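You operate a simulated robot arm through the tools that you are given. There is no shell and no other tool. Be economical: measure what you need, move in short steps, check, and stop when the job is done.

The job below is to be done with a simulated two-armed robot. You get a single attempt, and the scene is never put back.

TASK
Pick up the cream cone with one hand, pass it to the other hand and put it on the long wall shelf. Set down upright: cream cone.

The check looks at the end state, three seconds after you hand in, the way a careful person would. Anything else that was tipped, shoved, dropped, spilled or broken makes it a failure.

THE ROBOT
Two 7-joint arms with two-finger grippers on one trunk, on a base that drives. Base frame: it is fixed to the floor where the robot stands at the start and does not move with it; the origin is under the middle of the robot, x ahead of it, y to its left, z up; the surface under the hand at the start is at about z = 800. Readings come in mm, rad, newtons and seconds.
The left shoulder is at the start at [23, 213, 1106], the right one opposite. With the tool pointing down near the work surface each hand reaches from about 200 to 760 mm from the robot's upright axis, wherever it stands, measured 20 degrees to its own side. Places, roughly: cream cone (8x8x13 cm) [600, -100, 900]; long wall shelf (19x336 cm) [620, 120, 1320]. Payload 2.2 kg a hand.
The TCP of each hand is the grasp point between the finger pads, 19 mm short of the fingertips. In the tool frame z runs along the fingers and y along their closing line. The gripper opens to 116 mm. The gripper's body begins 70 mm behind the TCP.
Orientation is told as [roll, pitch, yaw] about the base's x, y, z axes, in that order, counted from this pose: with the fingers straight down and closing along the base's y, the tool's x points along the base's -x, its y along +y and its z along -z.

THE INTERFACE
- The arms move only by the tool nudge_tool. It takes "left_commands", "right_commands" or both (then of equal length, played together; a hand with none holds still); each is a list of rows, each a list of 3 entries, a list of its own where there are three numbers: the shift along the base's x, y, z in mm, then the turn, a rotation vector about the base's x, y, z in rad, then the opening, from 0 (shut) to 1 (fully open). In form: [[[dx, dy, dz], [ax, ay, az], claw], ...]. A call has 1 to 20 rows; each row is the pose to reach, as a shift and turn from the pose commanded when the call began. Rows are played at 5 a second. More than 50 mm and 0.15 rad between two rows, or a gripper value outside its range, and nothing of the call is played. Where a pose cannot be reached the arm comes as near as it can. A force on the tool above 40 N (or 10 N above the force at the start of the call, whichever is more), or a blocked arm, ends the call early, and 0.2 s more pass. Each finger halts on what it meets, pressing with about 27 N; the grip force reading is that of the motor and also rises with nothing between the fingers. The clock runs only during rows and for 0.2 s after the last one: add rows that repeat a pose to give the fingers time. It gives the time, the measured TCP pose, the force on the tool (base axes), the opening and the grip force at its end, in the units of the frame above (readings bear some noise), with the torque about the TCP (base axes, N m) and any sound that the robot's microphone picked up.
- Cameras (640 x 400 px; columns grow to the right, rows downward): "scene" is now at [126.6, -31.4, 1281.9]; the picture's right is [-0.32, -0.95, -0.00], its down [-0.48, 0.17, -0.86] and it looks along [0.82, -0.28, -0.51] (base axes); focal length 266 px, centre (320, 200). "left" rides on the left gripper at [69, 15, -96] in its tool frame; the picture's right is [-0.21, 0.98, 0.00], its down [-0.76, -0.17, -0.63] and it looks along [-0.62, -0.14, 0.77] (tool axes); focal length 251 px, centre (320, 200). "right" rides on the right gripper at [69, -15, -97] in its tool frame; the picture's right is [0.21, 0.98, 0.00], its down [-0.76, 0.17, -0.63] and it looks along [-0.62, 0.14, 0.77] (tool axes); focal length 251 px, centre (320, 200). There is no depth. A picture from a camera that has moved, and an enlarged one, comes with that camera's place and axes in the base frame and with its lens.
- grab_frame(camera): a new picture of that camera. The clock stands still meanwhile.
- raise_lower(by): slides the trunk up (or, below 0, down) by that many mm; the arms and the scene camera ride with it, the base frame stays. It gives what a move gives, with no picture.
- drive_base(legs): drives the robot by 1 to 6 legs, each [ahead, left, turn to the left] in mm, mm and rad, along the robot's own axes; the way and the turn of a leg run together, so that a leg with both is an arc; at most 1500 mm and 3.142 rad a leg. The arms and the cameras ride along, it lands a little off, and it stops where it bumps. It gives what a move gives.
- aim_head(pan, tilt): turns the head with the scene camera to pan (to the left, within 1.396 rad either way) and tilt (down, from -0.506 to 1.204), counted from straight ahead of the robot. It gives what a move gives.
- zoom(camera, box): a new picture of the part [left, top, right, bottom] of that camera's present view, enlarged. The clock stands still meanwhile.
- sign_off(): hands the job in; it is judged then, once.

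Go step by step. Nothing tells you exact positions but the pictures and the camera data: compare them with the known pose of the tool, close in by small moves and look again before you grip or let go. The budget is 120 turns and 92 pictures, counting those below and the enlarged ones. Unless the task says otherwise, let go and move clear before handing in, and close with one line.

The tools are called after "Emit:" as a command line: name --argument value ..., lists and objects as JSON in quotes. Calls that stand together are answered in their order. nudge_tool: Moves the arms, as the interface text tells. Its arguments: {"type":"object","properties":{"left_commands":{"type":"array","items":{"type":"array"}},"right_commands":{"type":"array","items":{"type":"array"}}},"required":[]} The other tools are called the same way: raise_lower (by) slides the trunk up or down; drive_base (legs) drives the base; aim_head (pan, tilt) turns the head that bears the scene camera; grab_frame (camera) takes a picture; zoom (camera, box) takes an enlarged picture of a part of a camera's view; sign_off () hands the job in.

At the start:

```text
t: 0.0
left_tcp_pos: [469.9, 57.2, 1082.7]
left_ee_rot: [0.002, 0.003, -0.001]
left_ft_force: [-0.3, -0.4, -0.3]
left_torque: [0.01, 0.0, 0.0]
left_finger_gap: 116.0
left_gripper_force: 0.1
right_tcp_pos: [352.1, -317.9, 1124.0]
right_ee_rot: [0.001, 0.001, 0.002]
right_ft_force: [-0.9, 0.1, 0.8]
right_torque: [0.01, 0.01, -0.02]
right_finger_gap: 115.6
right_gripper_force: 0.1
trunk travel left (down, up): [-250.0, 240.0]
robot x, y, heading: [0.5, 1.2, -0.004]
head pan, tilt: [-0.33, 0.529]
```

scene: 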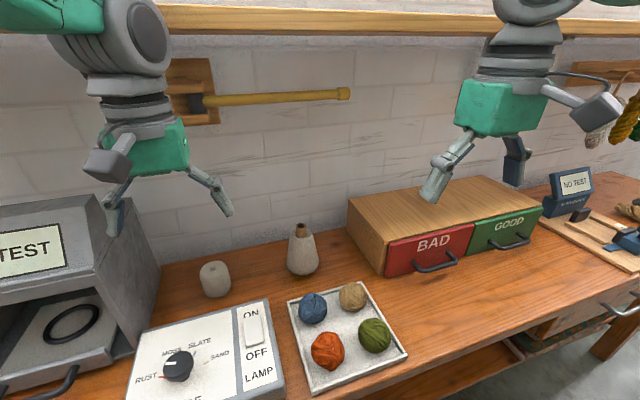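
right: 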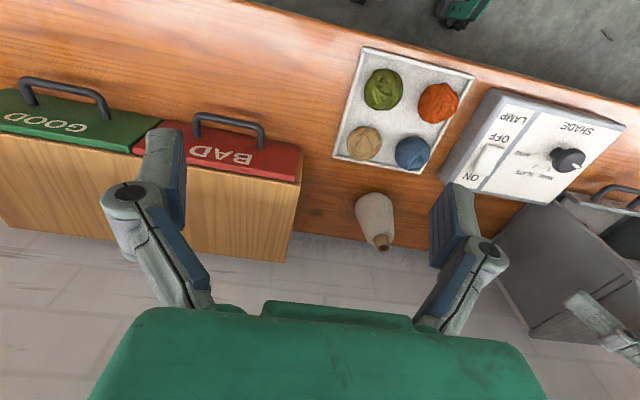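
left: 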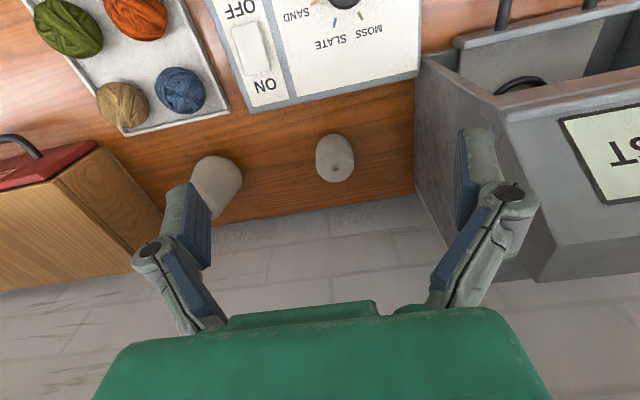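

The cone stands behind the ball tray, with the grey cylinder to its left and the drawer box to its right; the shelf runs above. I'll look closer at the cone and up at the shelf.

Emit:
zoom --camera "scene" --box '[180, 200, 420, 350]'

Emit:
aim_head --pan 0.0 --tilt 0.0

Emit:
grab_frame --camera "scene"

```text
2.67 times, centred on (300, 275) of scene
camera zoom: at [126.6, -31.4, 1281.9], right [-0.32, -0.95, 0.0], down [-0.48, 0.17, -0.86], along [0.82, -0.28, -0.51], focal length 708 px, centre (373, 0)
```

zoom: 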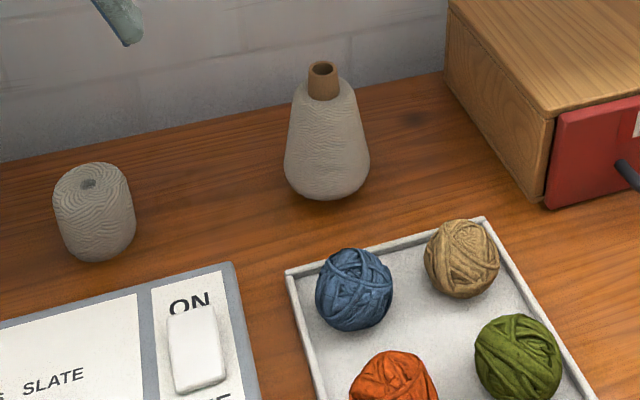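

```text
t: 0.9
left_tcp_pos: [467.7, 57.5, 1083.3]
left_ee_rot: [0.001, 0.0, 0.0]
left_ft_force: [-0.2, -1.1, 0.1]
left_torque: [-0.03, 0.0, 0.02]
left_finger_gap: 116.2
left_gripper_force: 0.2
right_tcp_pos: [350.6, -317.0, 1125.3]
right_ee_rot: [0.0, 0.001, 0.001]
right_ft_force: [-1.2, 0.8, 0.1]
right_torque: [0.02, -0.04, 0.04]
right_finger_gap: 116.0
right_gripper_force: 0.1
trunk travel left (down, up): [-250.0, 240.0]
robot x, y, heading: [2.0, 1.0, 0.002]
head pan, tilt: [0.0, 0.0]
```

```text
87 pictures are left
camera scene: at [131.4, -2.2, 1330.8], right [0.0, -1.0, 0.0], down [0.0, 0.0, -1.0], along [1.0, 0.0, 0.0], focal length 266 px, centre (320, 200)
```

scene: 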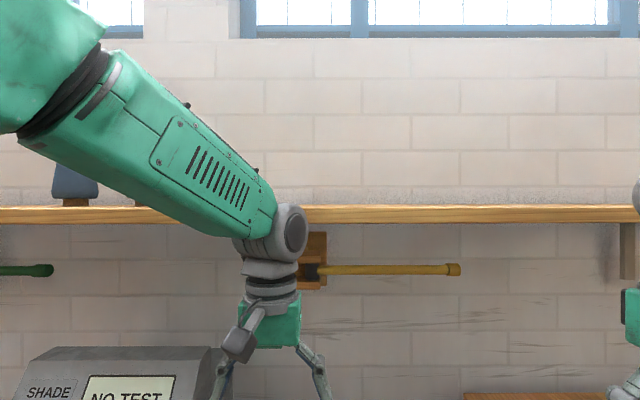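

The cone is about (600, -149), base z≈800, with a brown core on top; a yellow rod sticks out near (517,-205,1224), so I'll come in low with the right hand tilted 45° forward. First I'll tilt and stage it in front of the cone.

Emit:
nudge_tool --right_commands '[[[12, 28, -25], [0, -0.131, 0], 1], [[24, 56, -50], [0, -0.262, 0], 1], [[36, 84, -75], [0, -0.393, 0], 1], [[48, 112, -100], [0, -0.524, 0], 1], [[60, 140, -125], [0, -0.655, 0], 1], [[70, 168, -150], [0, -0.785, 0], 1], [[70, 168, -150], [0, -0.785, 0], 1]]'

Emit:
aim_head --pan -0.25 --tilt 0.5

Emit:
grab_frame --camera "scene"

Emit:
grab_frame --camera "right"

```text
t: 2.5
left_tcp_pos: [466.5, 54.1, 1084.3]
left_ee_rot: [0.002, -0.003, 0.001]
left_ft_force: [-0.4, -0.6, 0.0]
left_torque: [0.03, -0.04, 0.0]
left_finger_gap: 116.0
left_gripper_force: 0.1
right_tcp_pos: [418.0, -152.5, 976.1]
right_ee_rot: [0.003, -0.789, -0.003]
right_ft_force: [-1.4, -0.5, -0.2]
right_torque: [-0.03, -0.05, 0.02]
right_finger_gap: 116.0
right_gripper_force: 0.1
trunk travel left (down, up): [-250.0, 240.0]
robot x, y, heading: [1.1, -4.9, -0.001]
head pan, tilt: [0.0, 0.0]
```

```text
t: 3.5
left_tcp_pos: [468.9, 56.0, 1083.2]
left_ee_rot: [0.001, -0.001, -0.001]
left_ft_force: [0.9, -0.7, 0.6]
left_torque: [0.0, 0.01, 0.01]
left_finger_gap: 116.3
left_gripper_force: 0.0
right_tcp_pos: [421.0, -150.3, 976.0]
right_ee_rot: [0.001, -0.785, -0.002]
right_ft_force: [0.5, -0.9, -0.2]
right_torque: [0.02, 0.01, -0.01]
right_finger_gap: 115.8
right_gripper_force: 0.1
trunk travel left (down, up): [-250.0, 240.0]
robot x, y, heading: [2.1, 0.4, -0.004]
head pan, tilt: [-0.25, 0.499]
```

```text
86 pictures are left
camera scene: at [129.7, -24.3, 1284.7], right [-0.25, -0.97, 0.0], down [-0.47, 0.12, -0.88], along [0.85, -0.22, -0.48], focal length 266 px, centre (320, 200)
```

scene: 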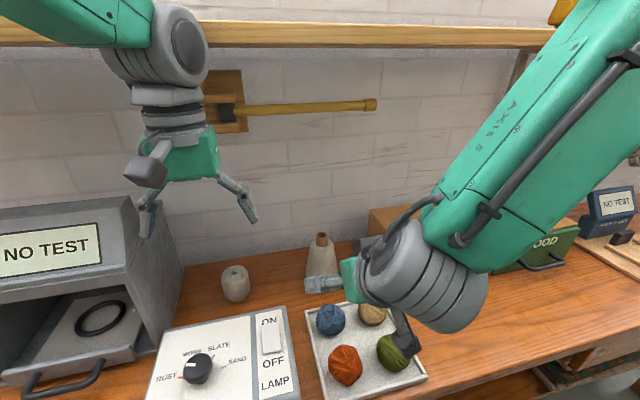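

```text
85 pictures are left
camera right: at [301.1, -165.7, 994.6], right [-0.15, 0.98, -0.15], down [0.09, 0.17, 0.98], along [0.98, 0.13, -0.11], focal length 251 px, centre (320, 200)
```

right: 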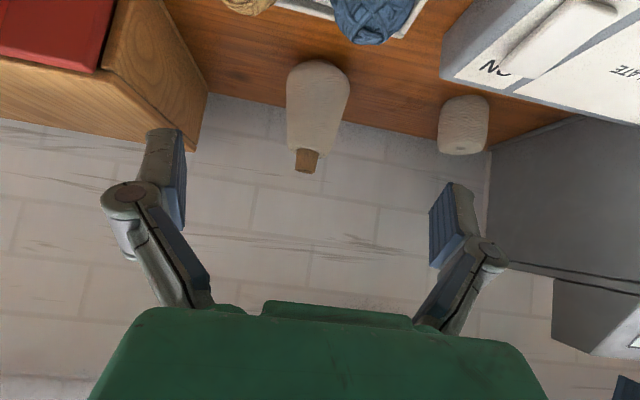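

The cone checks out at (600,-149), the core between z≈906 and 930. I'll advance along it with fingers wide open, then look.

Emit:
nudge_tool --right_commands '[[[40, 1, -12], [0, 0, 0], 1], [[80, 1, -24], [0, 0, 0], 1], [[115, 1, -35], [0, 0, 0], 1], [[150, 1, -45], [0, 0, 0], 1], [[150, 1, -45], [0, 0, 0], 1]]'

Emit:
grab_frame --camera "right"

Emit:
grab_frame --camera "scene"

Emit:
grab_frame --camera "left"

```text
t: 4.7
left_tcp_pos: [467.4, 58.9, 1085.3]
left_ee_rot: [0.0, -0.005, -0.001]
left_ft_force: [-0.3, -0.7, 0.0]
left_torque: [0.0, -0.02, -0.02]
left_finger_gap: 116.2
left_gripper_force: 0.1
right_tcp_pos: [569.5, -147.1, 932.2]
right_ee_rot: [-0.002, -0.787, 0.001]
right_ft_force: [-0.1, -0.5, 0.9]
right_torque: [-0.03, 0.0, -0.02]
right_finger_gap: 116.0
right_gripper_force: 0.1
trunk travel left (down, up): [-250.0, 240.0]
robot x, y, heading: [-3.5, -0.7, -0.004]
head pan, tilt: [-0.25, 0.499]
```

```text
84 pictures are left
camera right: at [450.9, -162.7, 950.6], right [-0.15, 0.98, -0.15], down [0.09, 0.17, 0.98], along [0.98, 0.14, -0.11], focal length 251 px, centre (320, 200)
```

right: 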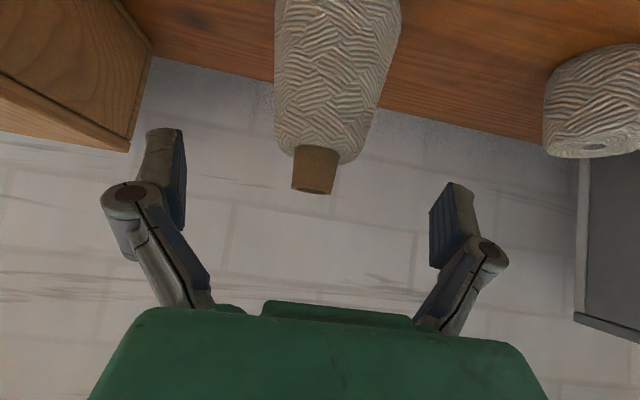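

```text
83 pictures are left
camera scene: at [129.5, -22.3, 1284.8], right [-0.25, -0.97, 0.0], down [-0.47, 0.12, -0.88], along [0.85, -0.22, -0.48], focal length 266 px, centre (320, 200)
```

scene: 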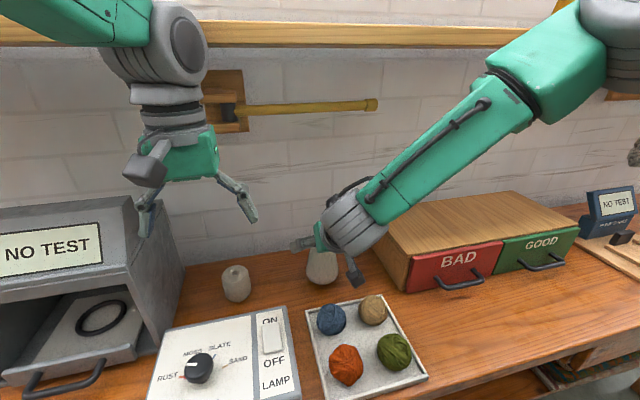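

```text
82 pictures are left
camera left: at [398.3, 73.8, 1180.2], right [0.21, 0.98, 0.0], down [0.75, -0.17, 0.63], along [0.62, -0.14, -0.77], focal length 251 px, centre (320, 200)
```

left: 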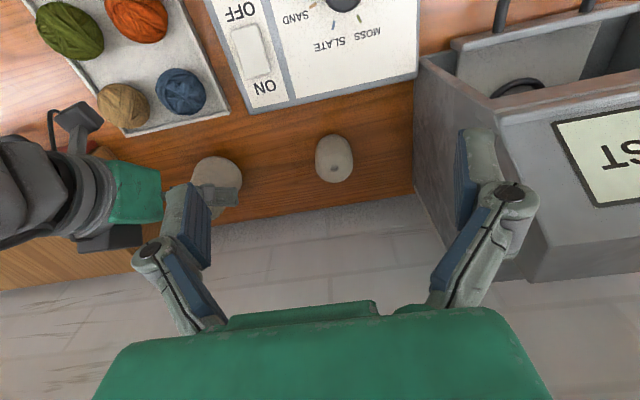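

The core is centred between the fingers. I'll go the last 29 mm and close on it gently.

Emit:
nudge_tool --right_commands '[[[15, 0, -6], [0, 0, 0], 1], [[29, 0, -11], [0, 0, 0], 1], [[29, 0, -11], [0, 0, 0], 0.7], [[29, 0, -11], [0, 0, 0], 0.45], [[29, 0, -11], [0, 0, 0], 0.35]]'

Emit:
grab_frame --camera "right"

```text
t: 5.9
left_tcp_pos: [468.4, 58.4, 1084.4]
left_ee_rot: [-0.001, 0.0, 0.0]
left_ft_force: [0.5, 0.6, 0.4]
left_torque: [-0.04, 0.0, -0.01]
left_finger_gap: 116.1
left_gripper_force: 0.0
right_tcp_pos: [599.0, -147.0, 920.1]
right_ee_rot: [-0.001, -0.788, -0.001]
right_ft_force: [0.8, -1.3, 1.5]
right_torque: [-0.06, -0.01, -0.03]
right_finger_gap: 53.6
right_gripper_force: 26.7
trunk travel left (down, up): [-250.0, 240.0]
robot x, y, heading: [0.9, -0.7, -0.003]
head pan, tilt: [-0.25, 0.499]
```

```text
81 pictures are left
camera right: at [480.9, -162.7, 939.3], right [-0.15, 0.98, -0.15], down [0.09, 0.17, 0.98], along [0.98, 0.13, -0.11], focal length 251 px, centre (320, 200)
```

right: 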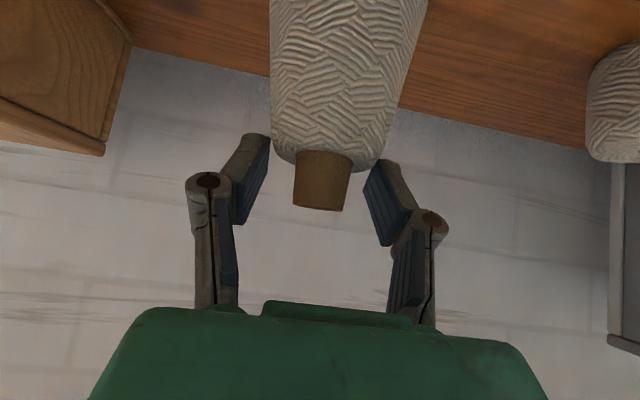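

The fingers met the body's shoulder, not the core. I'll reopen, rise and back slightly so only the core is between the tips, and close.

Emit:
nudge_tool --right_commands '[[[0, 0, 0], [0, 0, 0], 0.7], [[-6, 0, 12], [0, 0, 0], 0.7], [[-6, 0, 12], [0, 0, 0], 0.4], [[-6, 0, 12], [0, 0, 0], 0.2], [[-6, 0, 12], [0, 0, 0], 0.1], [[-6, 0, 12], [0, 0, 0], 0.0], [[-6, 0, 12], [0, 0, 0], 0.0]]'

Emit:
grab_frame --camera "right"

```text
t: 7.5
left_tcp_pos: [468.5, 58.4, 1084.8]
left_ee_rot: [-0.001, -0.002, 0.0]
left_ft_force: [-0.7, -0.7, -0.4]
left_torque: [0.02, 0.01, -0.01]
left_finger_gap: 116.1
left_gripper_force: 0.0
right_tcp_pos: [593.7, -147.5, 931.7]
right_ee_rot: [0.0, -0.788, -0.002]
right_ft_force: [1.7, -0.9, 1.3]
right_torque: [0.05, -0.16, -0.01]
right_finger_gap: 27.1
right_gripper_force: 27.0
trunk travel left (down, up): [-250.0, 240.0]
robot x, y, heading: [1.6, 2.2, -0.001]
head pan, tilt: [-0.25, 0.499]
```

```text
80 pictures are left
camera right: at [474.8, -162.5, 951.0], right [-0.15, 0.98, -0.15], down [0.09, 0.17, 0.98], along [0.98, 0.13, -0.11], focal length 251 px, centre (320, 200)
```

right: 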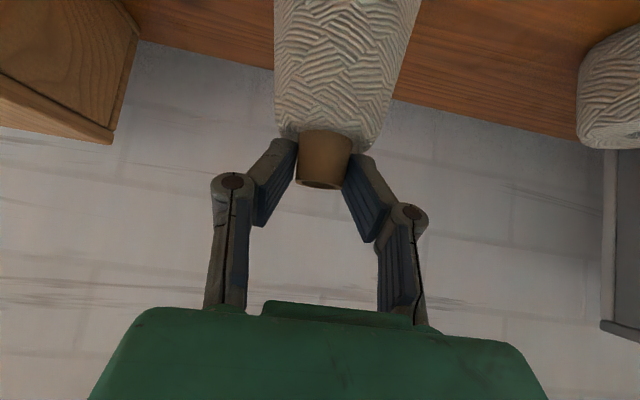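

The fingers now hold the core (27 mm). I'll lift a little and check the hang.

Emit:
nudge_tool --right_commands '[[[0, 0, 8], [0, 0, 0], 0], [[0, 0, 20], [0, 0, 0], 0], [[0, 0, 35], [0, 0, 0], 0], [[0, 0, 35], [0, 0, 0], 0]]'

Emit:
grab_frame --camera "right"

Emit:
grab_frame --camera "left"

```text
t: 8.5
left_tcp_pos: [470.0, 57.8, 1081.8]
left_ee_rot: [0.0, 0.0, 0.0]
left_ft_force: [0.6, 0.4, -0.1]
left_torque: [0.03, 0.04, 0.02]
left_finger_gap: 116.1
left_gripper_force: 0.0
right_tcp_pos: [593.1, -147.6, 965.6]
right_ee_rot: [-0.001, -0.787, 0.001]
right_ft_force: [-1.3, -0.1, -1.7]
right_torque: [0.0, 0.03, -0.02]
right_finger_gap: 27.0
right_gripper_force: 27.3
trunk travel left (down, up): [-250.0, 240.0]
robot x, y, heading: [-0.7, 1.2, -0.003]
head pan, tilt: [-0.25, 0.499]
```

```text
79 pictures are left
camera right: at [474.5, -162.4, 986.0], right [-0.15, 0.98, -0.15], down [0.09, 0.17, 0.98], along [0.98, 0.14, -0.11], focal length 251 px, centre (320, 200)
```

right: 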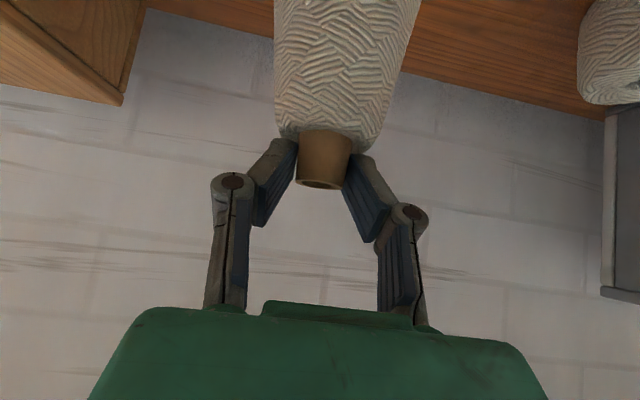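

```text
78 pictures are left
camera left: at [400.0, 73.2, 1179.2], right [0.21, 0.98, 0.0], down [0.76, -0.17, 0.63], along [0.62, -0.14, -0.77], focal length 251 px, centre (320, 200)
```

left: 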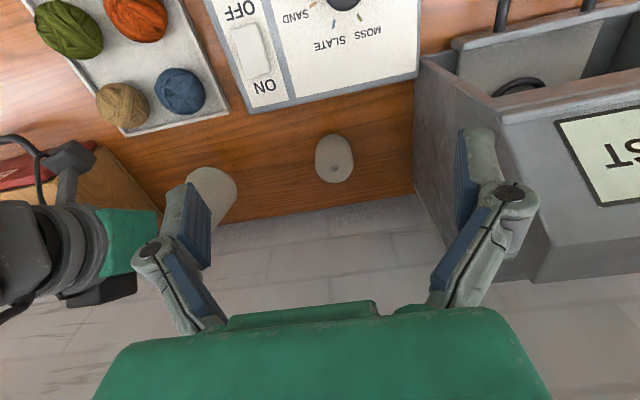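

The cone hangs straight and holds. I'll lift and retreat toward the robot, clear of the rod and balls.

Emit:
nudge_tool --right_commands '[[[0, 0, 20], [0, 0, 0], 0], [[0, 0, 40], [0, 0, 0], 0], [[-20, 0, 50], [0, 0, 0], 0], [[-45, 0, 65], [0, 0, 0], 0], [[-70, 0, 85], [0, 0, 0], 0], [[-95, 0, 105], [0, 0, 0], 0], [[-115, 0, 125], [0, 0, 0], 0], [[-115, 0, 125], [0, 0, 0], 0]]'

Emit:
grab_frame --camera "scene"

```text
t: 10.3
left_tcp_pos: [469.7, 58.4, 1081.0]
left_ee_rot: [0.0, 0.001, -0.001]
left_ft_force: [0.3, 0.1, 0.6]
left_torque: [-0.03, 0.03, 0.01]
left_finger_gap: 115.9
left_gripper_force: 0.0
right_tcp_pos: [479.4, -147.8, 1090.1]
right_ee_rot: [0.0, -0.782, -0.001]
right_ft_force: [0.9, -1.0, -1.6]
right_torque: [-0.03, 0.02, 0.03]
right_finger_gap: 26.8
right_gripper_force: 27.4
trunk travel left (down, up): [-250.0, 240.0]
robot x, y, heading: [-2.8, 2.1, 0.003]
head pan, tilt: [-0.25, 0.499]
```

```text
77 pictures are left
camera scene: at [130.8, -22.4, 1284.5], right [-0.25, -0.97, 0.0], down [-0.47, 0.12, -0.88], along [0.85, -0.22, -0.48], focal length 266 px, centre (320, 200)
```

scene: 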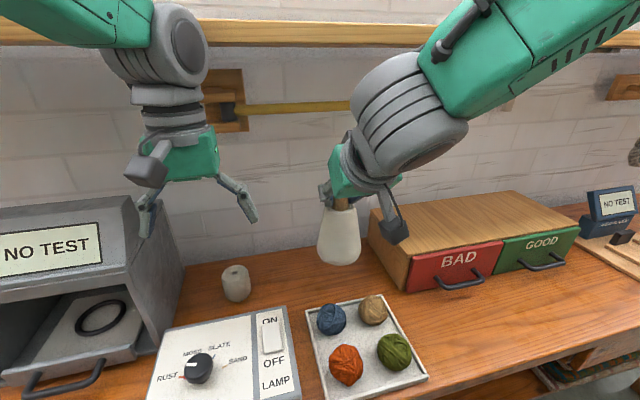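

The cone hangs at about (486,-148), base z≈958. Now I tilt the left hand to horizontal, drawing it back.

Emit:
nudge_tool --left_commands '[[[-8, 2, -7], [0, -0.143, 0], 1], [[-16, 4, -14], [0, -0.286, 0], 1], [[-24, 6, -20], [0, -0.428, 0], 1], [[-32, 8, -27], [0, -0.571, 0], 1], [[-40, 10, -34], [0, -0.714, 0], 1], [[-48, 12, -40], [0, -0.857, 0], 1], [[-56, 14, -47], [0, -1.0, 0], 1], [[-64, 16, -54], [0, -1.142, 0], 1], [[-72, 18, -60], [0, -1.285, 0], 1], [[-80, 19, -66], [0, -1.428, 0], 1], [[-88, 20, -73], [0, -1.571, 0], 1], [[-88, 20, -73], [0, -1.571, 0], 1]]'

Emit:
grab_frame --camera "scene"

```text
t: 12.9
left_tcp_pos: [385.3, 83.6, 1015.3]
left_ee_rot: [-1.696, -1.544, 1.718]
left_ft_force: [-0.7, -0.1, 0.7]
left_torque: [0.0, 0.01, 0.02]
left_finger_gap: 115.9
left_gripper_force: 0.1
left hand out of reach, approached as far as the arm can: row 10
right_tcp_pos: [477.0, -146.6, 1093.6]
right_ee_rot: [-0.003, -0.789, 0.0]
right_ft_force: [-1.3, 1.1, -2.3]
right_torque: [-0.02, 0.01, 0.0]
right_finger_gap: 26.9
right_gripper_force: 26.5
trunk travel left (down, up): [-250.0, 240.0]
robot x, y, heading: [-1.6, 0.1, -0.002]
head pan, tilt: [-0.25, 0.499]
```

```text
76 pictures are left
camera scene: at [127.8, -20.7, 1285.0], right [-0.25, -0.97, 0.0], down [-0.46, 0.12, -0.88], along [0.85, -0.22, -0.48], focal length 266 px, centre (320, 200)
```

scene: 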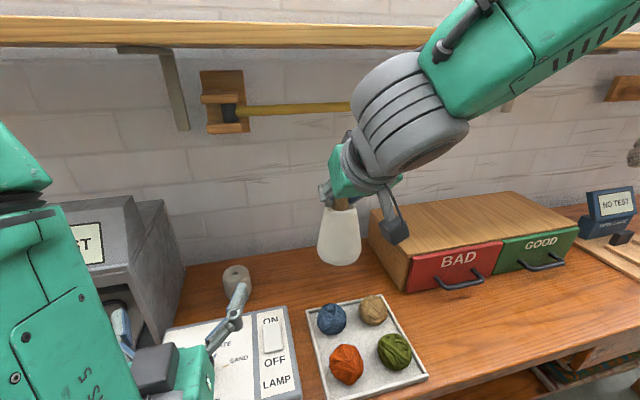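

Left is now horizontal near (385,84,1015). I'll yaw it to the right toward the cone and bring the cone 50 mm left.

Emit:
nudge_tool --left_commands '[[[5, -22, 0], [0, 0, -0.12], 1], [[8, -44, 0], [0, 0, -0.24], 1], [[10, -66, 0], [0, 0, -0.36], 1], [[12, -90, -2], [0, 0, -0.48], 1], [[12, -114, -4], [0, 0, -0.6], 1], [[12, -114, -4], [0, 0, -0.6], 1]]' --right_commands '[[[0, 10, 0], [0, 0, 0], 0], [[0, 20, 0], [0, 0, 0], 0], [[0, 30, 0], [0, 0, 0], 0], [[0, 40, 0], [0, 0, 0], 0], [[0, 50, 0], [0, 0, 0], 0], [[0, 50, 0], [0, 0, 0], 0]]'

Emit:
grab_frame --camera "scene"

Emit:
grab_frame --camera "left"

```text
t: 14.5
left_tcp_pos: [386.3, -32.7, 1061.7]
left_ee_rot: [-2.071, -1.5, 1.544]
left_ft_force: [0.1, -0.1, -0.6]
left_torque: [0.01, -0.01, 0.02]
left_finger_gap: 115.9
left_gripper_force: 0.0
left hand out of reach, approached as far as the arm can: row 5, 6
right_tcp_pos: [476.6, -98.1, 1092.2]
right_ee_rot: [-0.001, -0.786, -0.001]
right_ft_force: [-0.6, 0.1, -2.4]
right_torque: [0.03, -0.02, -0.01]
right_finger_gap: 26.8
right_gripper_force: 27.1
trunk travel left (down, up): [-250.0, 240.0]
robot x, y, heading: [1.7, -0.8, 0.001]
head pan, tilt: [-0.25, 0.499]
stopped in row 6 (left hand): the arm was blocked; the commanded pose is now the measured one
```

```text
75 pictures are left
camera scene: at [128.6, -22.9, 1284.7], right [-0.25, -0.97, 0.0], down [-0.47, 0.12, -0.88], along [0.85, -0.22, -0.48], focal length 266 px, centre (320, 200)
```

scene: 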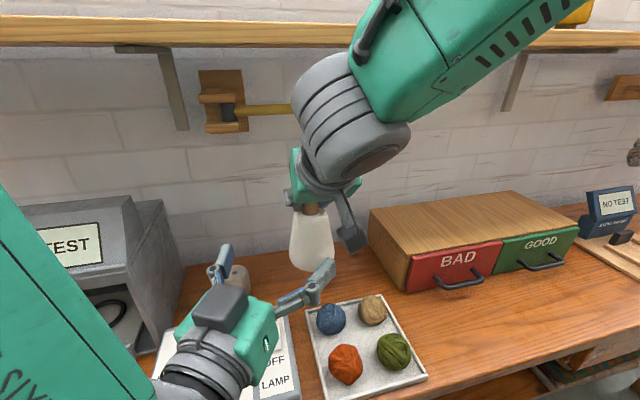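

```text
74 pictures are left
camera left: at [310.5, 24.2, 987.5], right [0.49, 0.86, 0.15], down [-0.63, 0.23, 0.74], along [0.6, -0.46, 0.65], focal length 251 px, centre (320, 200)
```

left: 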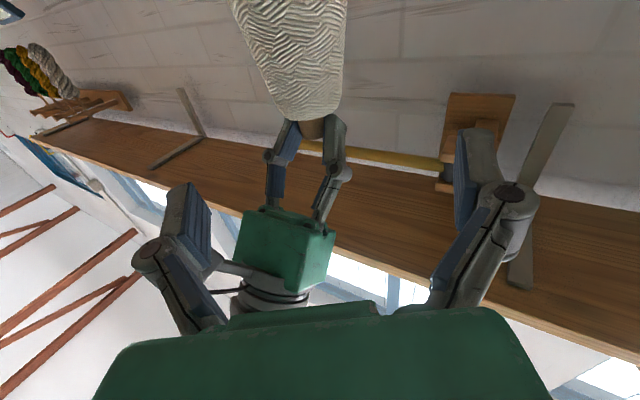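

The left arm can't fold lower there, but its heading is good (pointing (.86,-.50)) and level. I'll instead raise the cone 56 mm and move it 20 mm forward, so it sits on the left hand's line.

Emit:
nudge_tool --right_commands '[[[7, 0, 20], [0, 0, 0], 0], [[14, 0, 40], [0, 0, 0], 0], [[20, 0, 56], [0, 0, 0], 0], [[20, 0, 56], [0, 0, 0], 0]]'

Emit:
grab_frame --camera "left"

Emit:
grab_frame --camera "scene"

```text
t: 15.5
left_tcp_pos: [385.9, -33.0, 1062.2]
left_ee_rot: [-2.083, -1.501, 1.55]
left_ft_force: [-0.2, 0.0, 0.7]
left_torque: [0.04, -0.03, -0.02]
left_finger_gap: 115.8
left_gripper_force: 0.1
right_tcp_pos: [496.5, -98.8, 1149.3]
right_ee_rot: [0.0, -0.787, -0.002]
right_ft_force: [0.1, 0.0, -2.0]
right_torque: [-0.02, 0.03, -0.01]
right_finger_gap: 26.7
right_gripper_force: 27.1
trunk travel left (down, up): [-250.0, 240.0]
robot x, y, heading: [-0.8, -2.2, 0.004]
head pan, tilt: [-0.25, 0.499]
```

```text
73 pictures are left
camera left: at [310.4, 23.4, 987.7], right [0.49, 0.86, 0.15], down [-0.63, 0.23, 0.74], along [0.6, -0.46, 0.65], focal length 251 px, centre (320, 200)
```

left: 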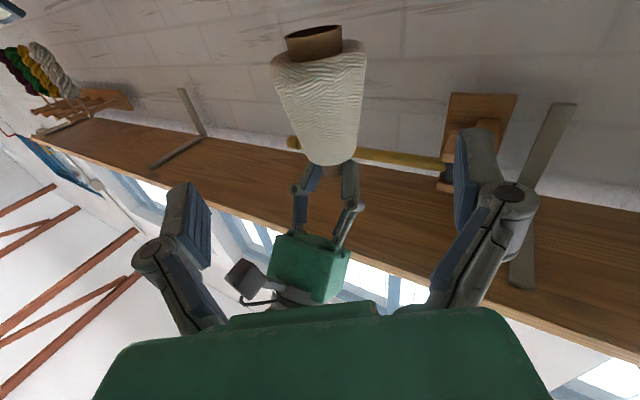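

```text
72 pictures are left
camera scene: at [128.5, -22.8, 1284.7], right [-0.25, -0.97, 0.0], down [-0.47, 0.12, -0.88], along [0.85, -0.22, -0.48], focal length 266 px, centre (320, 200)
```

scene: 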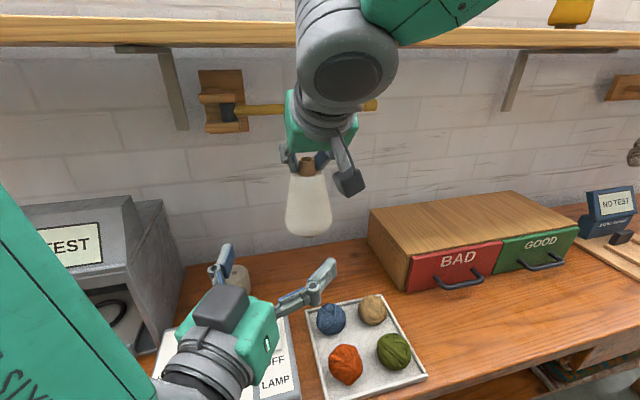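

The cone's base is at about z=1018, centred (503,-99), right on the left hand's line. I'll advance the left partway, levelling its small roll.

Emit:
nudge_tool --left_commands '[[[20, -11, 2], [0.025, -0.002, 0], 1], [[40, -22, 4], [0.05, -0.004, 0], 1], [[60, -34, 5], [0.077, -0.005, 0], 1], [[75, -42, 5], [0.077, -0.005, 0], 1], [[75, -42, 5], [0.077, -0.005, 0], 1]]'

Emit:
grab_frame --camera "left"

Emit:
grab_frame --camera "scene"

Emit:
grab_frame --camera "right"

```text
t: 16.9
left_tcp_pos: [467.7, -67.8, 1093.4]
left_ee_rot: [-2.265, -1.516, 1.773]
left_ft_force: [0.3, 0.4, 0.6]
left_torque: [-0.01, -0.02, 0.01]
left_finger_gap: 115.9
left_gripper_force: 0.0
left hand out of reach, approached as far as the arm can: row 4, 5
right_tcp_pos: [494.2, -98.8, 1149.6]
right_ee_rot: [-0.001, -0.786, -0.002]
right_ft_force: [-0.7, -0.1, -2.9]
right_torque: [-0.01, 0.03, 0.03]
right_finger_gap: 26.9
right_gripper_force: 26.9
trunk travel left (down, up): [-250.0, 240.0]
robot x, y, heading: [0.3, -3.2, -0.001]
head pan, tilt: [-0.25, 0.499]
stopped in row 5 (left hand): the arm was blocked; the commanded pose is now the measured one
```

```text
71 pictures are left
camera left: at [389.5, -12.0, 1019.6], right [0.46, 0.87, 0.17], down [-0.64, 0.19, 0.74], along [0.61, -0.45, 0.65], focal length 251 px, centre (320, 200)
```

left: 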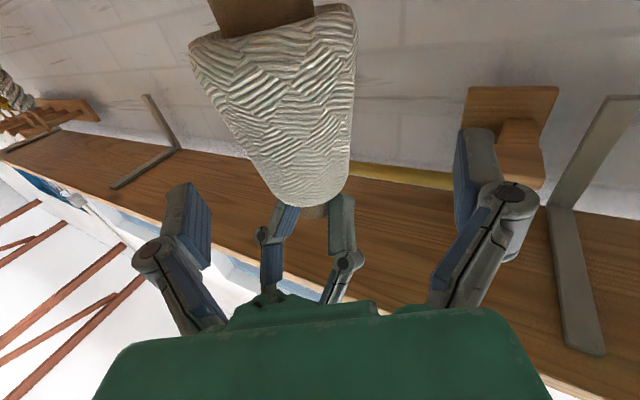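

```text
70 pictures are left
camera scene: at [128.6, -22.8, 1284.7], right [-0.25, -0.97, 0.0], down [-0.47, 0.12, -0.88], along [0.85, -0.22, -0.48], focal length 266 px, centre (320, 200)
```

scene: 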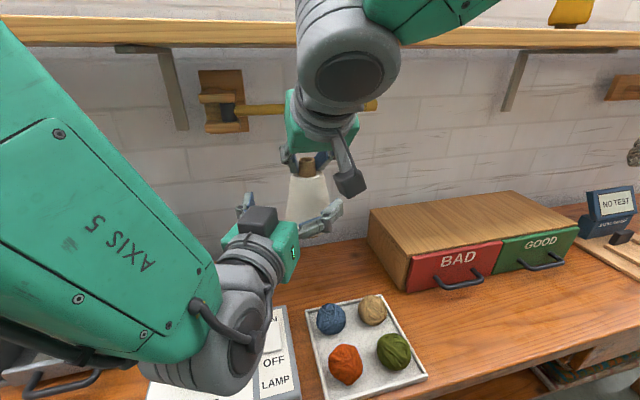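

```text
69 pictures are left
camera right: at [375.0, -113.4, 1168.5], right [-0.15, 0.98, -0.15], down [0.09, 0.17, 0.98], along [0.98, 0.13, -0.11], focal length 251 px, centre (320, 200)
```

right: 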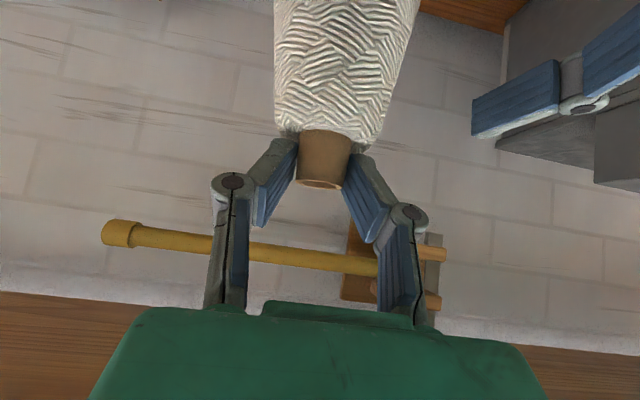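

Left ended a bit higher (z 1093), which is fine: gripping the cone at about two-thirds down its body works and leaves room below. I'll raise the right 8 mm and slide the left onto the cone's axis.

Emit:
nudge_tool --right_commands '[[[0, 0, 4], [0, 0, 0], 0], [[0, 0, 8], [0, 0, 0], 0], [[0, 0, 8], [0, 0, 0], 0], [[0, 0, 8], [0, 0, 0], 0]]' --left_commands '[[[0, 0, 0], [0, 0, 0], 1], [[3, -10, 0], [0, 0, 0], 1], [[12, -17, 0], [0, 0, 0], 1], [[20, -22, 0], [0, 0, 0], 1]]'

Emit:
grab_frame --camera "left"

Emit:
grab_frame --camera "scene"

```text
t: 17.9
left_tcp_pos: [485.3, -89.2, 1092.0]
left_ee_rot: [-2.294, -1.523, 1.8]
left_ft_force: [0.3, -0.3, -0.6]
left_torque: [0.01, -0.04, 0.01]
left_finger_gap: 115.8
left_gripper_force: 0.2
right_tcp_pos: [494.4, -97.6, 1157.3]
right_ee_rot: [-0.001, -0.79, 0.0]
right_ft_force: [-0.1, 0.0, -2.1]
right_torque: [-0.02, 0.01, 0.03]
right_finger_gap: 26.9
right_gripper_force: 26.9
trunk travel left (down, up): [-250.0, 240.0]
robot x, y, heading: [0.8, -1.9, -0.002]
head pan, tilt: [-0.25, 0.499]
```

```text
68 pictures are left
camera left: at [408.6, -34.5, 1018.5], right [0.46, 0.87, 0.18], down [-0.64, 0.19, 0.74], along [0.61, -0.46, 0.65], focal length 251 px, centre (320, 200)
```

left: 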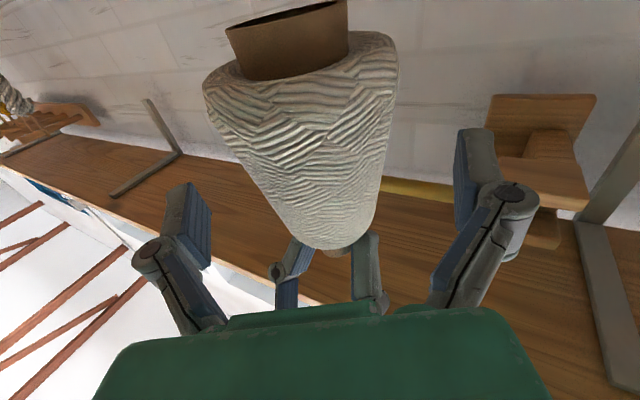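

```text
67 pictures are left
camera scene: at [128.7, -22.9, 1284.7], right [-0.25, -0.97, 0.0], down [-0.47, 0.12, -0.88], along [0.85, -0.22, -0.48], focal length 266 px, centre (320, 200)
```

scene: 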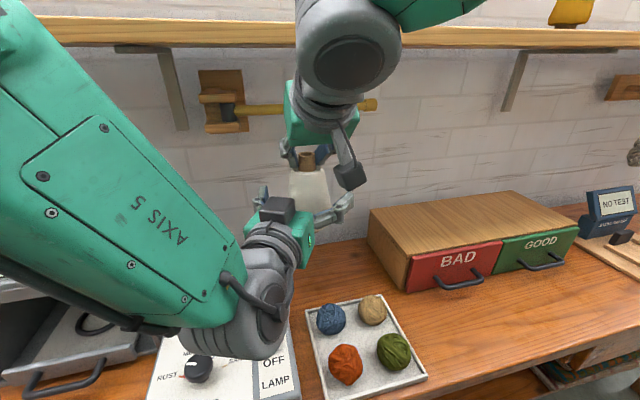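

Aligned; 18 mm more and then close the left slowly around the body.

Emit:
nudge_tool --left_commands '[[[8, -4, 0], [0, 0, 0], 1], [[16, -9, 0], [0, 0, 0], 1], [[16, -9, 0], [0, 0, 0], 0.8], [[16, -9, 0], [0, 0, 0], 0.7], [[16, -9, 0], [0, 0, 0], 0.62]]'

Emit:
grab_frame --camera "left"

Emit:
grab_frame --camera "right"

```text
t: 19.1
left_tcp_pos: [507.2, -93.0, 1104.2]
left_ee_rot: [-2.271, -1.495, 1.791]
left_ft_force: [-3.3, -6.2, -0.8]
left_torque: [0.0, 0.09, 0.02]
left_finger_gap: 75.9
left_gripper_force: 2.8
right_tcp_pos: [494.2, -97.4, 1157.5]
right_ee_rot: [0.001, -0.789, -0.002]
right_ft_force: [1.5, 6.6, -2.4]
right_torque: [0.3, -0.2, 0.05]
right_finger_gap: 26.6
right_gripper_force: 27.5
trunk travel left (down, up): [-250.0, 240.0]
robot x, y, heading: [-1.8, 2.0, -0.005]
head pan, tilt: [-0.25, 0.499]
```

```text
66 pictures are left
camera left: at [430.1, -39.9, 1029.2], right [0.45, 0.88, 0.16], down [-0.65, 0.2, 0.73], along [0.61, -0.43, 0.66], focal length 251 px, centre (320, 200)
```

left: 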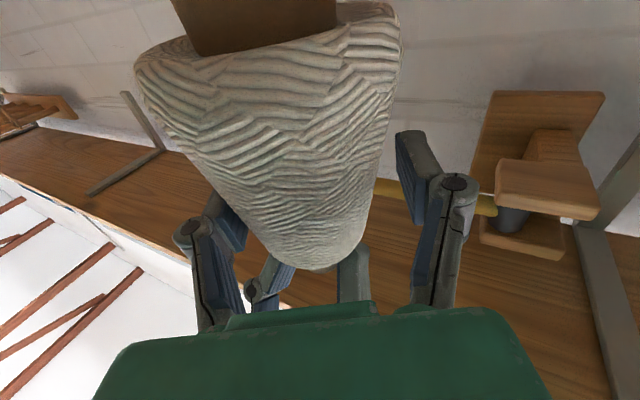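

```text
65 pictures are left
camera right: at [375.9, -112.7, 1176.9], right [-0.15, 0.98, -0.15], down [0.08, 0.17, 0.98], along [0.98, 0.14, -0.11], focal length 251 px, centre (320, 200)
```

right: 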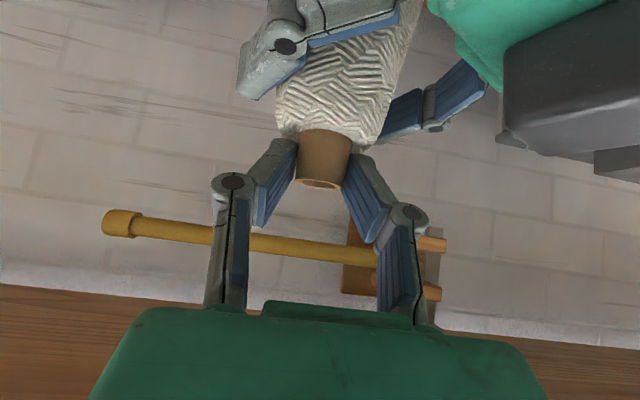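

The left arm sits a few mm off what was asked, so one finger touched first (6 N). I'll ease it open and move the cone with the right hand to centre it instead.

Emit:
nudge_tool --left_commands '[[[0, 0, 0], [0, 0, 0], 0.8], [[0, 0, 0], [0, 0, 0], 0.8], [[0, 0, 0], [0, 0, 0], 0.8], [[0, 0, 0], [0, 0, 0], 0.8]]' --right_commands '[[[0, 0, 0], [0, 0, 0], 0], [[2, 4, 6], [0, 0, 0], 0], [[3, 7, 12], [0, 0, 0], 0], [[3, 7, 12], [0, 0, 0], 0]]'

Emit:
grab_frame --camera "left"

Emit:
grab_frame --camera "right"

```text
t: 20.1
left_tcp_pos: [507.9, -91.5, 1103.7]
left_ee_rot: [-2.272, -1.495, 1.794]
left_ft_force: [0.5, 0.0, 0.7]
left_torque: [0.0, 0.0, 0.0]
left_finger_gap: 92.8
left_gripper_force: 0.1
right_tcp_pos: [497.9, -90.6, 1169.2]
right_ee_rot: [-0.001, -0.788, -0.002]
right_ft_force: [-0.5, 1.5, -2.3]
right_torque: [0.03, 0.03, 0.01]
right_finger_gap: 26.8
right_gripper_force: 27.0
trunk travel left (down, up): [-250.0, 240.0]
robot x, y, heading: [-0.6, 1.6, 0.001]
head pan, tilt: [-0.25, 0.499]
```

```text
64 pictures are left
camera left: at [430.5, -39.4, 1029.0], right [0.45, 0.88, 0.16], down [-0.65, 0.2, 0.73], along [0.61, -0.43, 0.66], focal length 251 px, centre (320, 200)
```

left: 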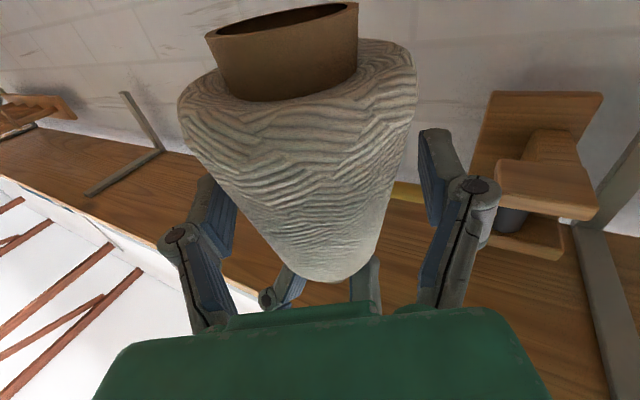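

```text
63 pictures are left
camera right: at [378.6, -106.6, 1188.8], right [-0.15, 0.98, -0.15], down [0.09, 0.17, 0.98], along [0.98, 0.13, -0.11], focal length 251 px, centre (320, 200)
```

right: 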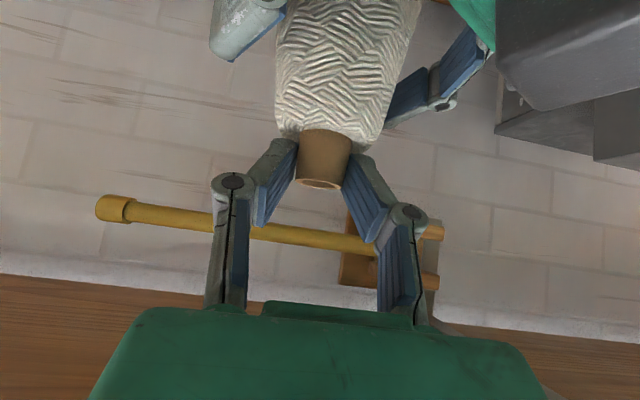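

Now centred. Closing the left gently, step by step.

Emit:
nudge_tool --left_commands '[[[0, 0, 0], [0, 0, 0], 0.7], [[0, 0, 0], [0, 0, 0], 0.62], [[0, 0, 0], [0, 0, 0], 0.58], [[0, 0, 0], [0, 0, 0], 0.55]]'

Emit:
grab_frame --camera "left"

```text
t: 21.1
left_tcp_pos: [507.7, -92.5, 1103.8]
left_ee_rot: [-2.266, -1.494, 1.787]
left_ft_force: [-0.2, 0.4, 1.3]
left_torque: [-0.06, 0.1, -0.02]
left_finger_gap: 66.1
left_gripper_force: 26.6
right_tcp_pos: [496.8, -91.4, 1170.0]
right_ee_rot: [0.0, -0.789, -0.002]
right_ft_force: [1.0, -0.1, -1.8]
right_torque: [0.05, -0.11, 0.01]
right_finger_gap: 26.7
right_gripper_force: 27.3
trunk travel left (down, up): [-250.0, 240.0]
robot x, y, heading: [1.7, -0.0, -0.003]
head pan, tilt: [-0.25, 0.499]
```

```text
62 pictures are left
camera left: at [430.3, -39.5, 1028.9], right [0.45, 0.88, 0.16], down [-0.65, 0.2, 0.73], along [0.61, -0.43, 0.66], focal length 251 px, centre (320, 200)
```

left: 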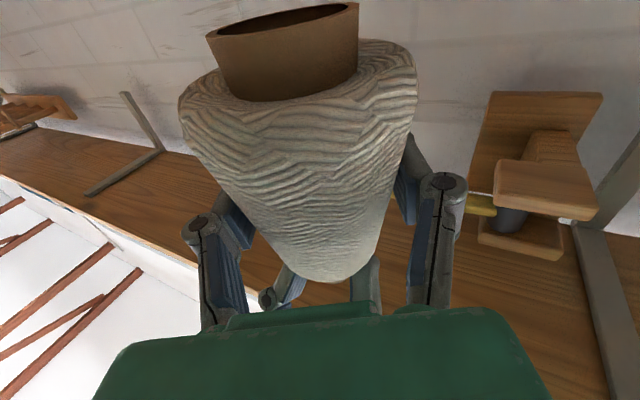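

Both hands hold evenly. I'll set the left fully shut, then open the right and draw it back and up along its own axis.

Emit:
nudge_tool --left_commands '[[[0, 0, 0], [0, 0, 0], 0.3], [[0, 0, 0], [0, 0, 0], 0], [[0, 0, 0], [0, 0, 0], 0], [[0, 0, 0], [0, 0, 0], 0], [[0, 0, 0], [0, 0, 0], 0]]' --right_commands '[[[0, 0, 0], [0, 0, 0], 0], [[0, 0, 0], [0, 0, 0], 0], [[0, 0, 0], [0, 0, 0], 0.3], [[0, 0, 0], [0, 0, 0], 0.5], [[0, 0, 0], [0, 0, 0], 0.5]]'

Emit:
grab_frame --camera "right"

Emit:
grab_frame --camera "left"

```text
t: 22.3
left_tcp_pos: [506.9, -91.4, 1103.9]
left_ee_rot: [-2.259, -1.495, 1.782]
left_ft_force: [0.3, -0.3, 0.5]
left_torque: [0.03, -0.02, 0.02]
left_finger_gap: 66.0
left_gripper_force: 27.2
right_tcp_pos: [496.6, -90.5, 1169.5]
right_ee_rot: [0.0, -0.79, -0.002]
right_ft_force: [-0.3, 0.6, 0.3]
right_torque: [0.01, -0.02, 0.03]
right_finger_gap: 57.8
right_gripper_force: 0.0
trunk travel left (down, up): [-250.0, 240.0]
robot x, y, heading: [-2.5, -0.5, -0.001]
head pan, tilt: [-0.25, 0.499]
```

```text
61 pictures are left
camera right: at [378.5, -106.7, 1188.8], right [-0.15, 0.98, -0.15], down [0.08, 0.17, 0.98], along [0.98, 0.13, -0.11], focal length 251 px, centre (320, 200)
```

right: 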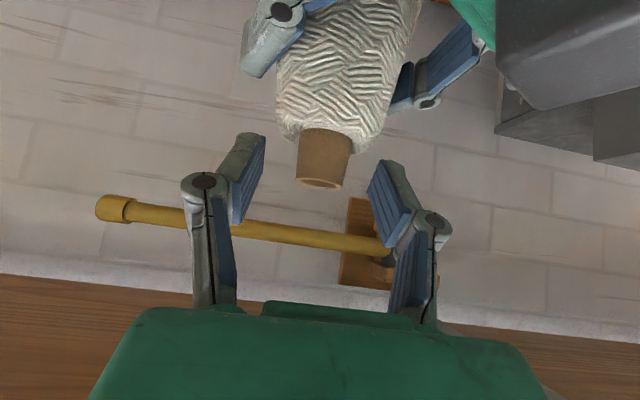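

```text
60 pictures are left
camera left: at [430.3, -39.4, 1028.7], right [0.45, 0.88, 0.16], down [-0.65, 0.2, 0.73], along [0.61, -0.43, 0.66], focal length 251 px, centre (320, 200)
```

left: 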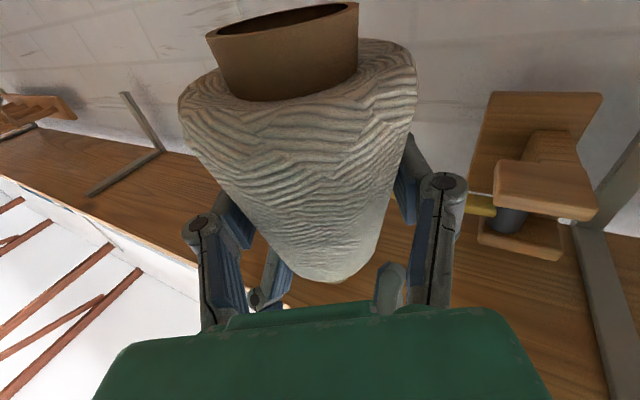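

The cone stays put in the left hand. I'll withdraw the right hand back-up, then off to the right.

Emit:
nudge_tool --right_commands '[[[-20, 0, 20], [0, 0, 0], 0.5], [[-40, 0, 40], [0, 0, 0], 0.5], [[-55, -30, 50], [0, 0, 0], 0.5], [[-60, -75, 50], [0, 0, 0], 0.5], [[-60, -120, 50], [0, 0, 0], 0.5], [[-60, -165, 40], [0, 0, 0], 0.5], [[-70, -210, 20], [0, 0, 0], 0.5], [[-80, -250, 0], [0, 0, 0], 0.5], [[-80, -250, 0], [0, 0, 0], 0.5]]'

Emit:
grab_frame --camera "scene"

```text
refused: row 7 steps farther than a row can; nothing moved
```

```text
59 pictures are left
camera scene: at [129.1, -23.0, 1284.6], right [-0.25, -0.97, 0.0], down [-0.47, 0.12, -0.88], along [0.85, -0.22, -0.48], focal length 266 px, centre (320, 200)
```

scene: 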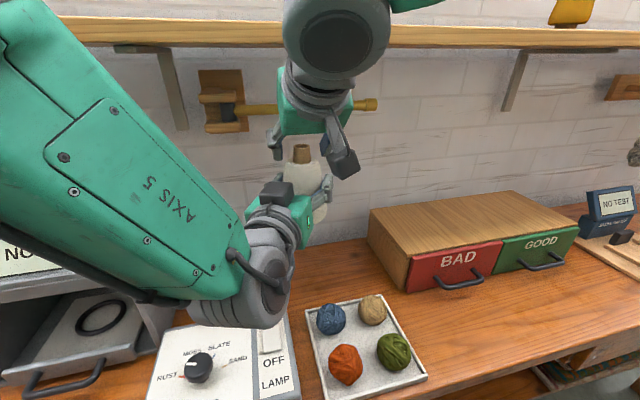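

One step was too long; I'll resend with shorter ones.

Emit:
nudge_tool --right_commands '[[[-20, 0, 20], [0, 0, 0], 0.5], [[-40, 0, 40], [0, 0, 0], 0.5], [[-55, -25, 50], [0, 0, 0], 0.5], [[-60, -65, 50], [0, 0, 0], 0.5], [[-60, -105, 50], [0, 0, 0], 0.5], [[-60, -145, 40], [0, 0, 0], 0.5], [[-70, -185, 25], [0, 0, 0], 0.5], [[-80, -225, 10], [0, 0, 0], 0.5], [[-80, -250, 0], [0, 0, 0], 0.5], [[-80, -250, 0], [0, 0, 0], 0.5]]'

Emit:
aim_head --pan -0.1 --tilt 0.2

Emit:
grab_frame --camera "scene"

```text
t: 24.5
left_tcp_pos: [505.7, -92.6, 1102.9]
left_ee_rot: [-2.28, -1.498, 1.797]
left_ft_force: [-0.5, 0.8, 0.1]
left_torque: [-0.01, -0.01, 0.04]
left_finger_gap: 65.6
left_gripper_force: 27.1
right_tcp_pos: [417.4, -339.1, 1170.1]
right_ee_rot: [-0.004, -0.788, 0.003]
right_ft_force: [-0.3, 0.1, -0.4]
right_torque: [0.01, 0.01, -0.02]
right_finger_gap: 58.2
right_gripper_force: 0.0
trunk travel left (down, up): [-250.0, 240.0]
robot x, y, heading: [-2.9, 0.8, -0.004]
head pan, tilt: [-0.25, 0.499]
```

```text
t: 25.3
left_tcp_pos: [508.4, -92.7, 1102.6]
left_ee_rot: [-2.264, -1.499, 1.785]
left_ft_force: [0.7, -0.3, -0.7]
left_torque: [-0.02, 0.03, 0.02]
left_finger_gap: 65.9
left_gripper_force: 27.0
right_tcp_pos: [415.5, -341.0, 1169.1]
right_ee_rot: [-0.001, -0.791, -0.002]
right_ft_force: [0.0, 0.2, -0.1]
right_torque: [0.0, -0.01, 0.01]
right_finger_gap: 57.9
right_gripper_force: 0.1
trunk travel left (down, up): [-250.0, 240.0]
robot x, y, heading: [-1.0, -2.6, -0.001]
head pan, tilt: [-0.099, 0.201]
```

```text
58 pictures are left
camera scene: at [133.4, -13.3, 1312.3], right [-0.1, -0.99, 0.0], down [-0.2, 0.02, -0.98], along [0.97, -0.1, -0.2], focal length 266 px, centre (320, 200)
```

scene: 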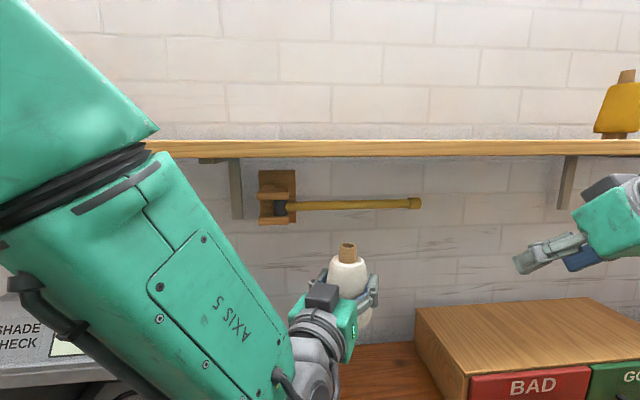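

Handover done; the cone is upright in the left hand. I'll drive back 170 mm to get clear of rod and shelf before rising.

Emit:
drive_base --legs '[[-170, 0, 0]]'

Emit:
raise_lower --by 235

Emit:
grab_frame --camera "scene"

Emit:
grab_frame --camera "left"

```text
t: 26.8
left_tcp_pos: [337.0, -91.8, 1101.5]
left_ee_rot: [-2.262, -1.499, 1.785]
left_ft_force: [0.0, -0.5, 0.0]
left_torque: [0.01, 0.01, 0.03]
left_finger_gap: 65.9
left_gripper_force: 26.9
right_tcp_pos: [245.3, -342.8, 1170.7]
right_ee_rot: [-0.001, -0.788, -0.001]
right_ft_force: [0.3, 1.0, 0.1]
right_torque: [-0.01, 0.01, 0.03]
right_finger_gap: 57.9
right_gripper_force: 0.1
trunk travel left (down, up): [-250.0, 240.0]
robot x, y, heading: [-172.5, 0.7, -0.003]
head pan, tilt: [-0.099, 0.201]
```

```text
t: 29.2
left_tcp_pos: [334.2, -90.0, 1338.5]
left_ee_rot: [-2.276, -1.496, 1.796]
left_ft_force: [-0.1, -0.2, -1.3]
left_torque: [0.02, 0.03, -0.03]
left_finger_gap: 65.8
left_gripper_force: 26.6
right_tcp_pos: [243.5, -337.9, 1405.3]
right_ee_rot: [-0.004, -0.789, 0.001]
right_ft_force: [0.6, -0.1, -0.3]
right_torque: [-0.02, 0.05, -0.02]
right_finger_gap: 58.3
right_gripper_force: 0.0
trunk travel left (down, up): [-485.0, 5.0]
robot x, y, heading: [-170.2, -1.0, 0.004]
head pan, tilt: [-0.099, 0.201]
```

```text
57 pictures are left
camera scene: at [-36.8, -13.6, 1547.3], right [-0.1, -0.99, 0.0], down [-0.2, 0.02, -0.98], along [0.97, -0.1, -0.2], focal length 266 px, centre (320, 200)
```

scene: 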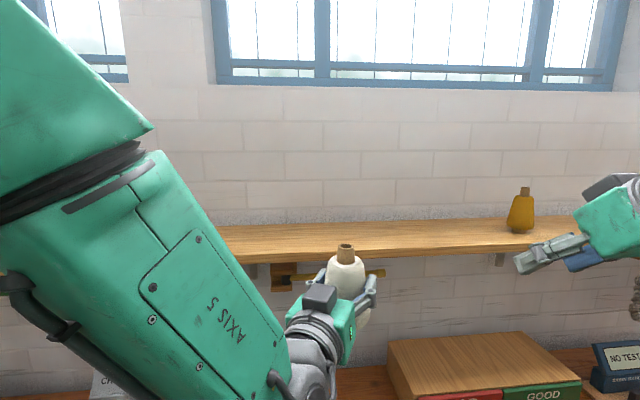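

```text
56 pictures are left
camera left: at [257.4, -37.5, 1263.0], right [0.45, 0.88, 0.16], down [-0.65, 0.2, 0.73], along [0.61, -0.43, 0.66], focal length 251 px, centre (320, 200)
```

left: 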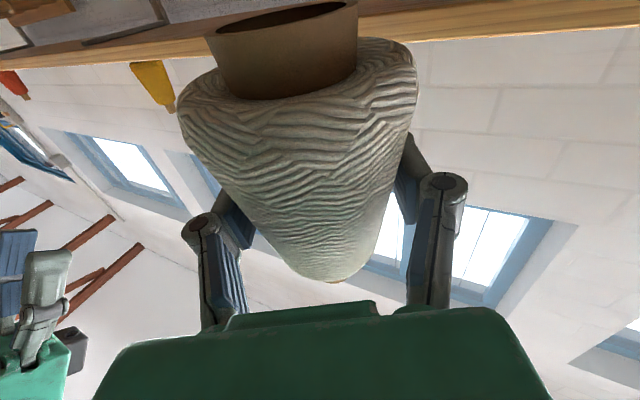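

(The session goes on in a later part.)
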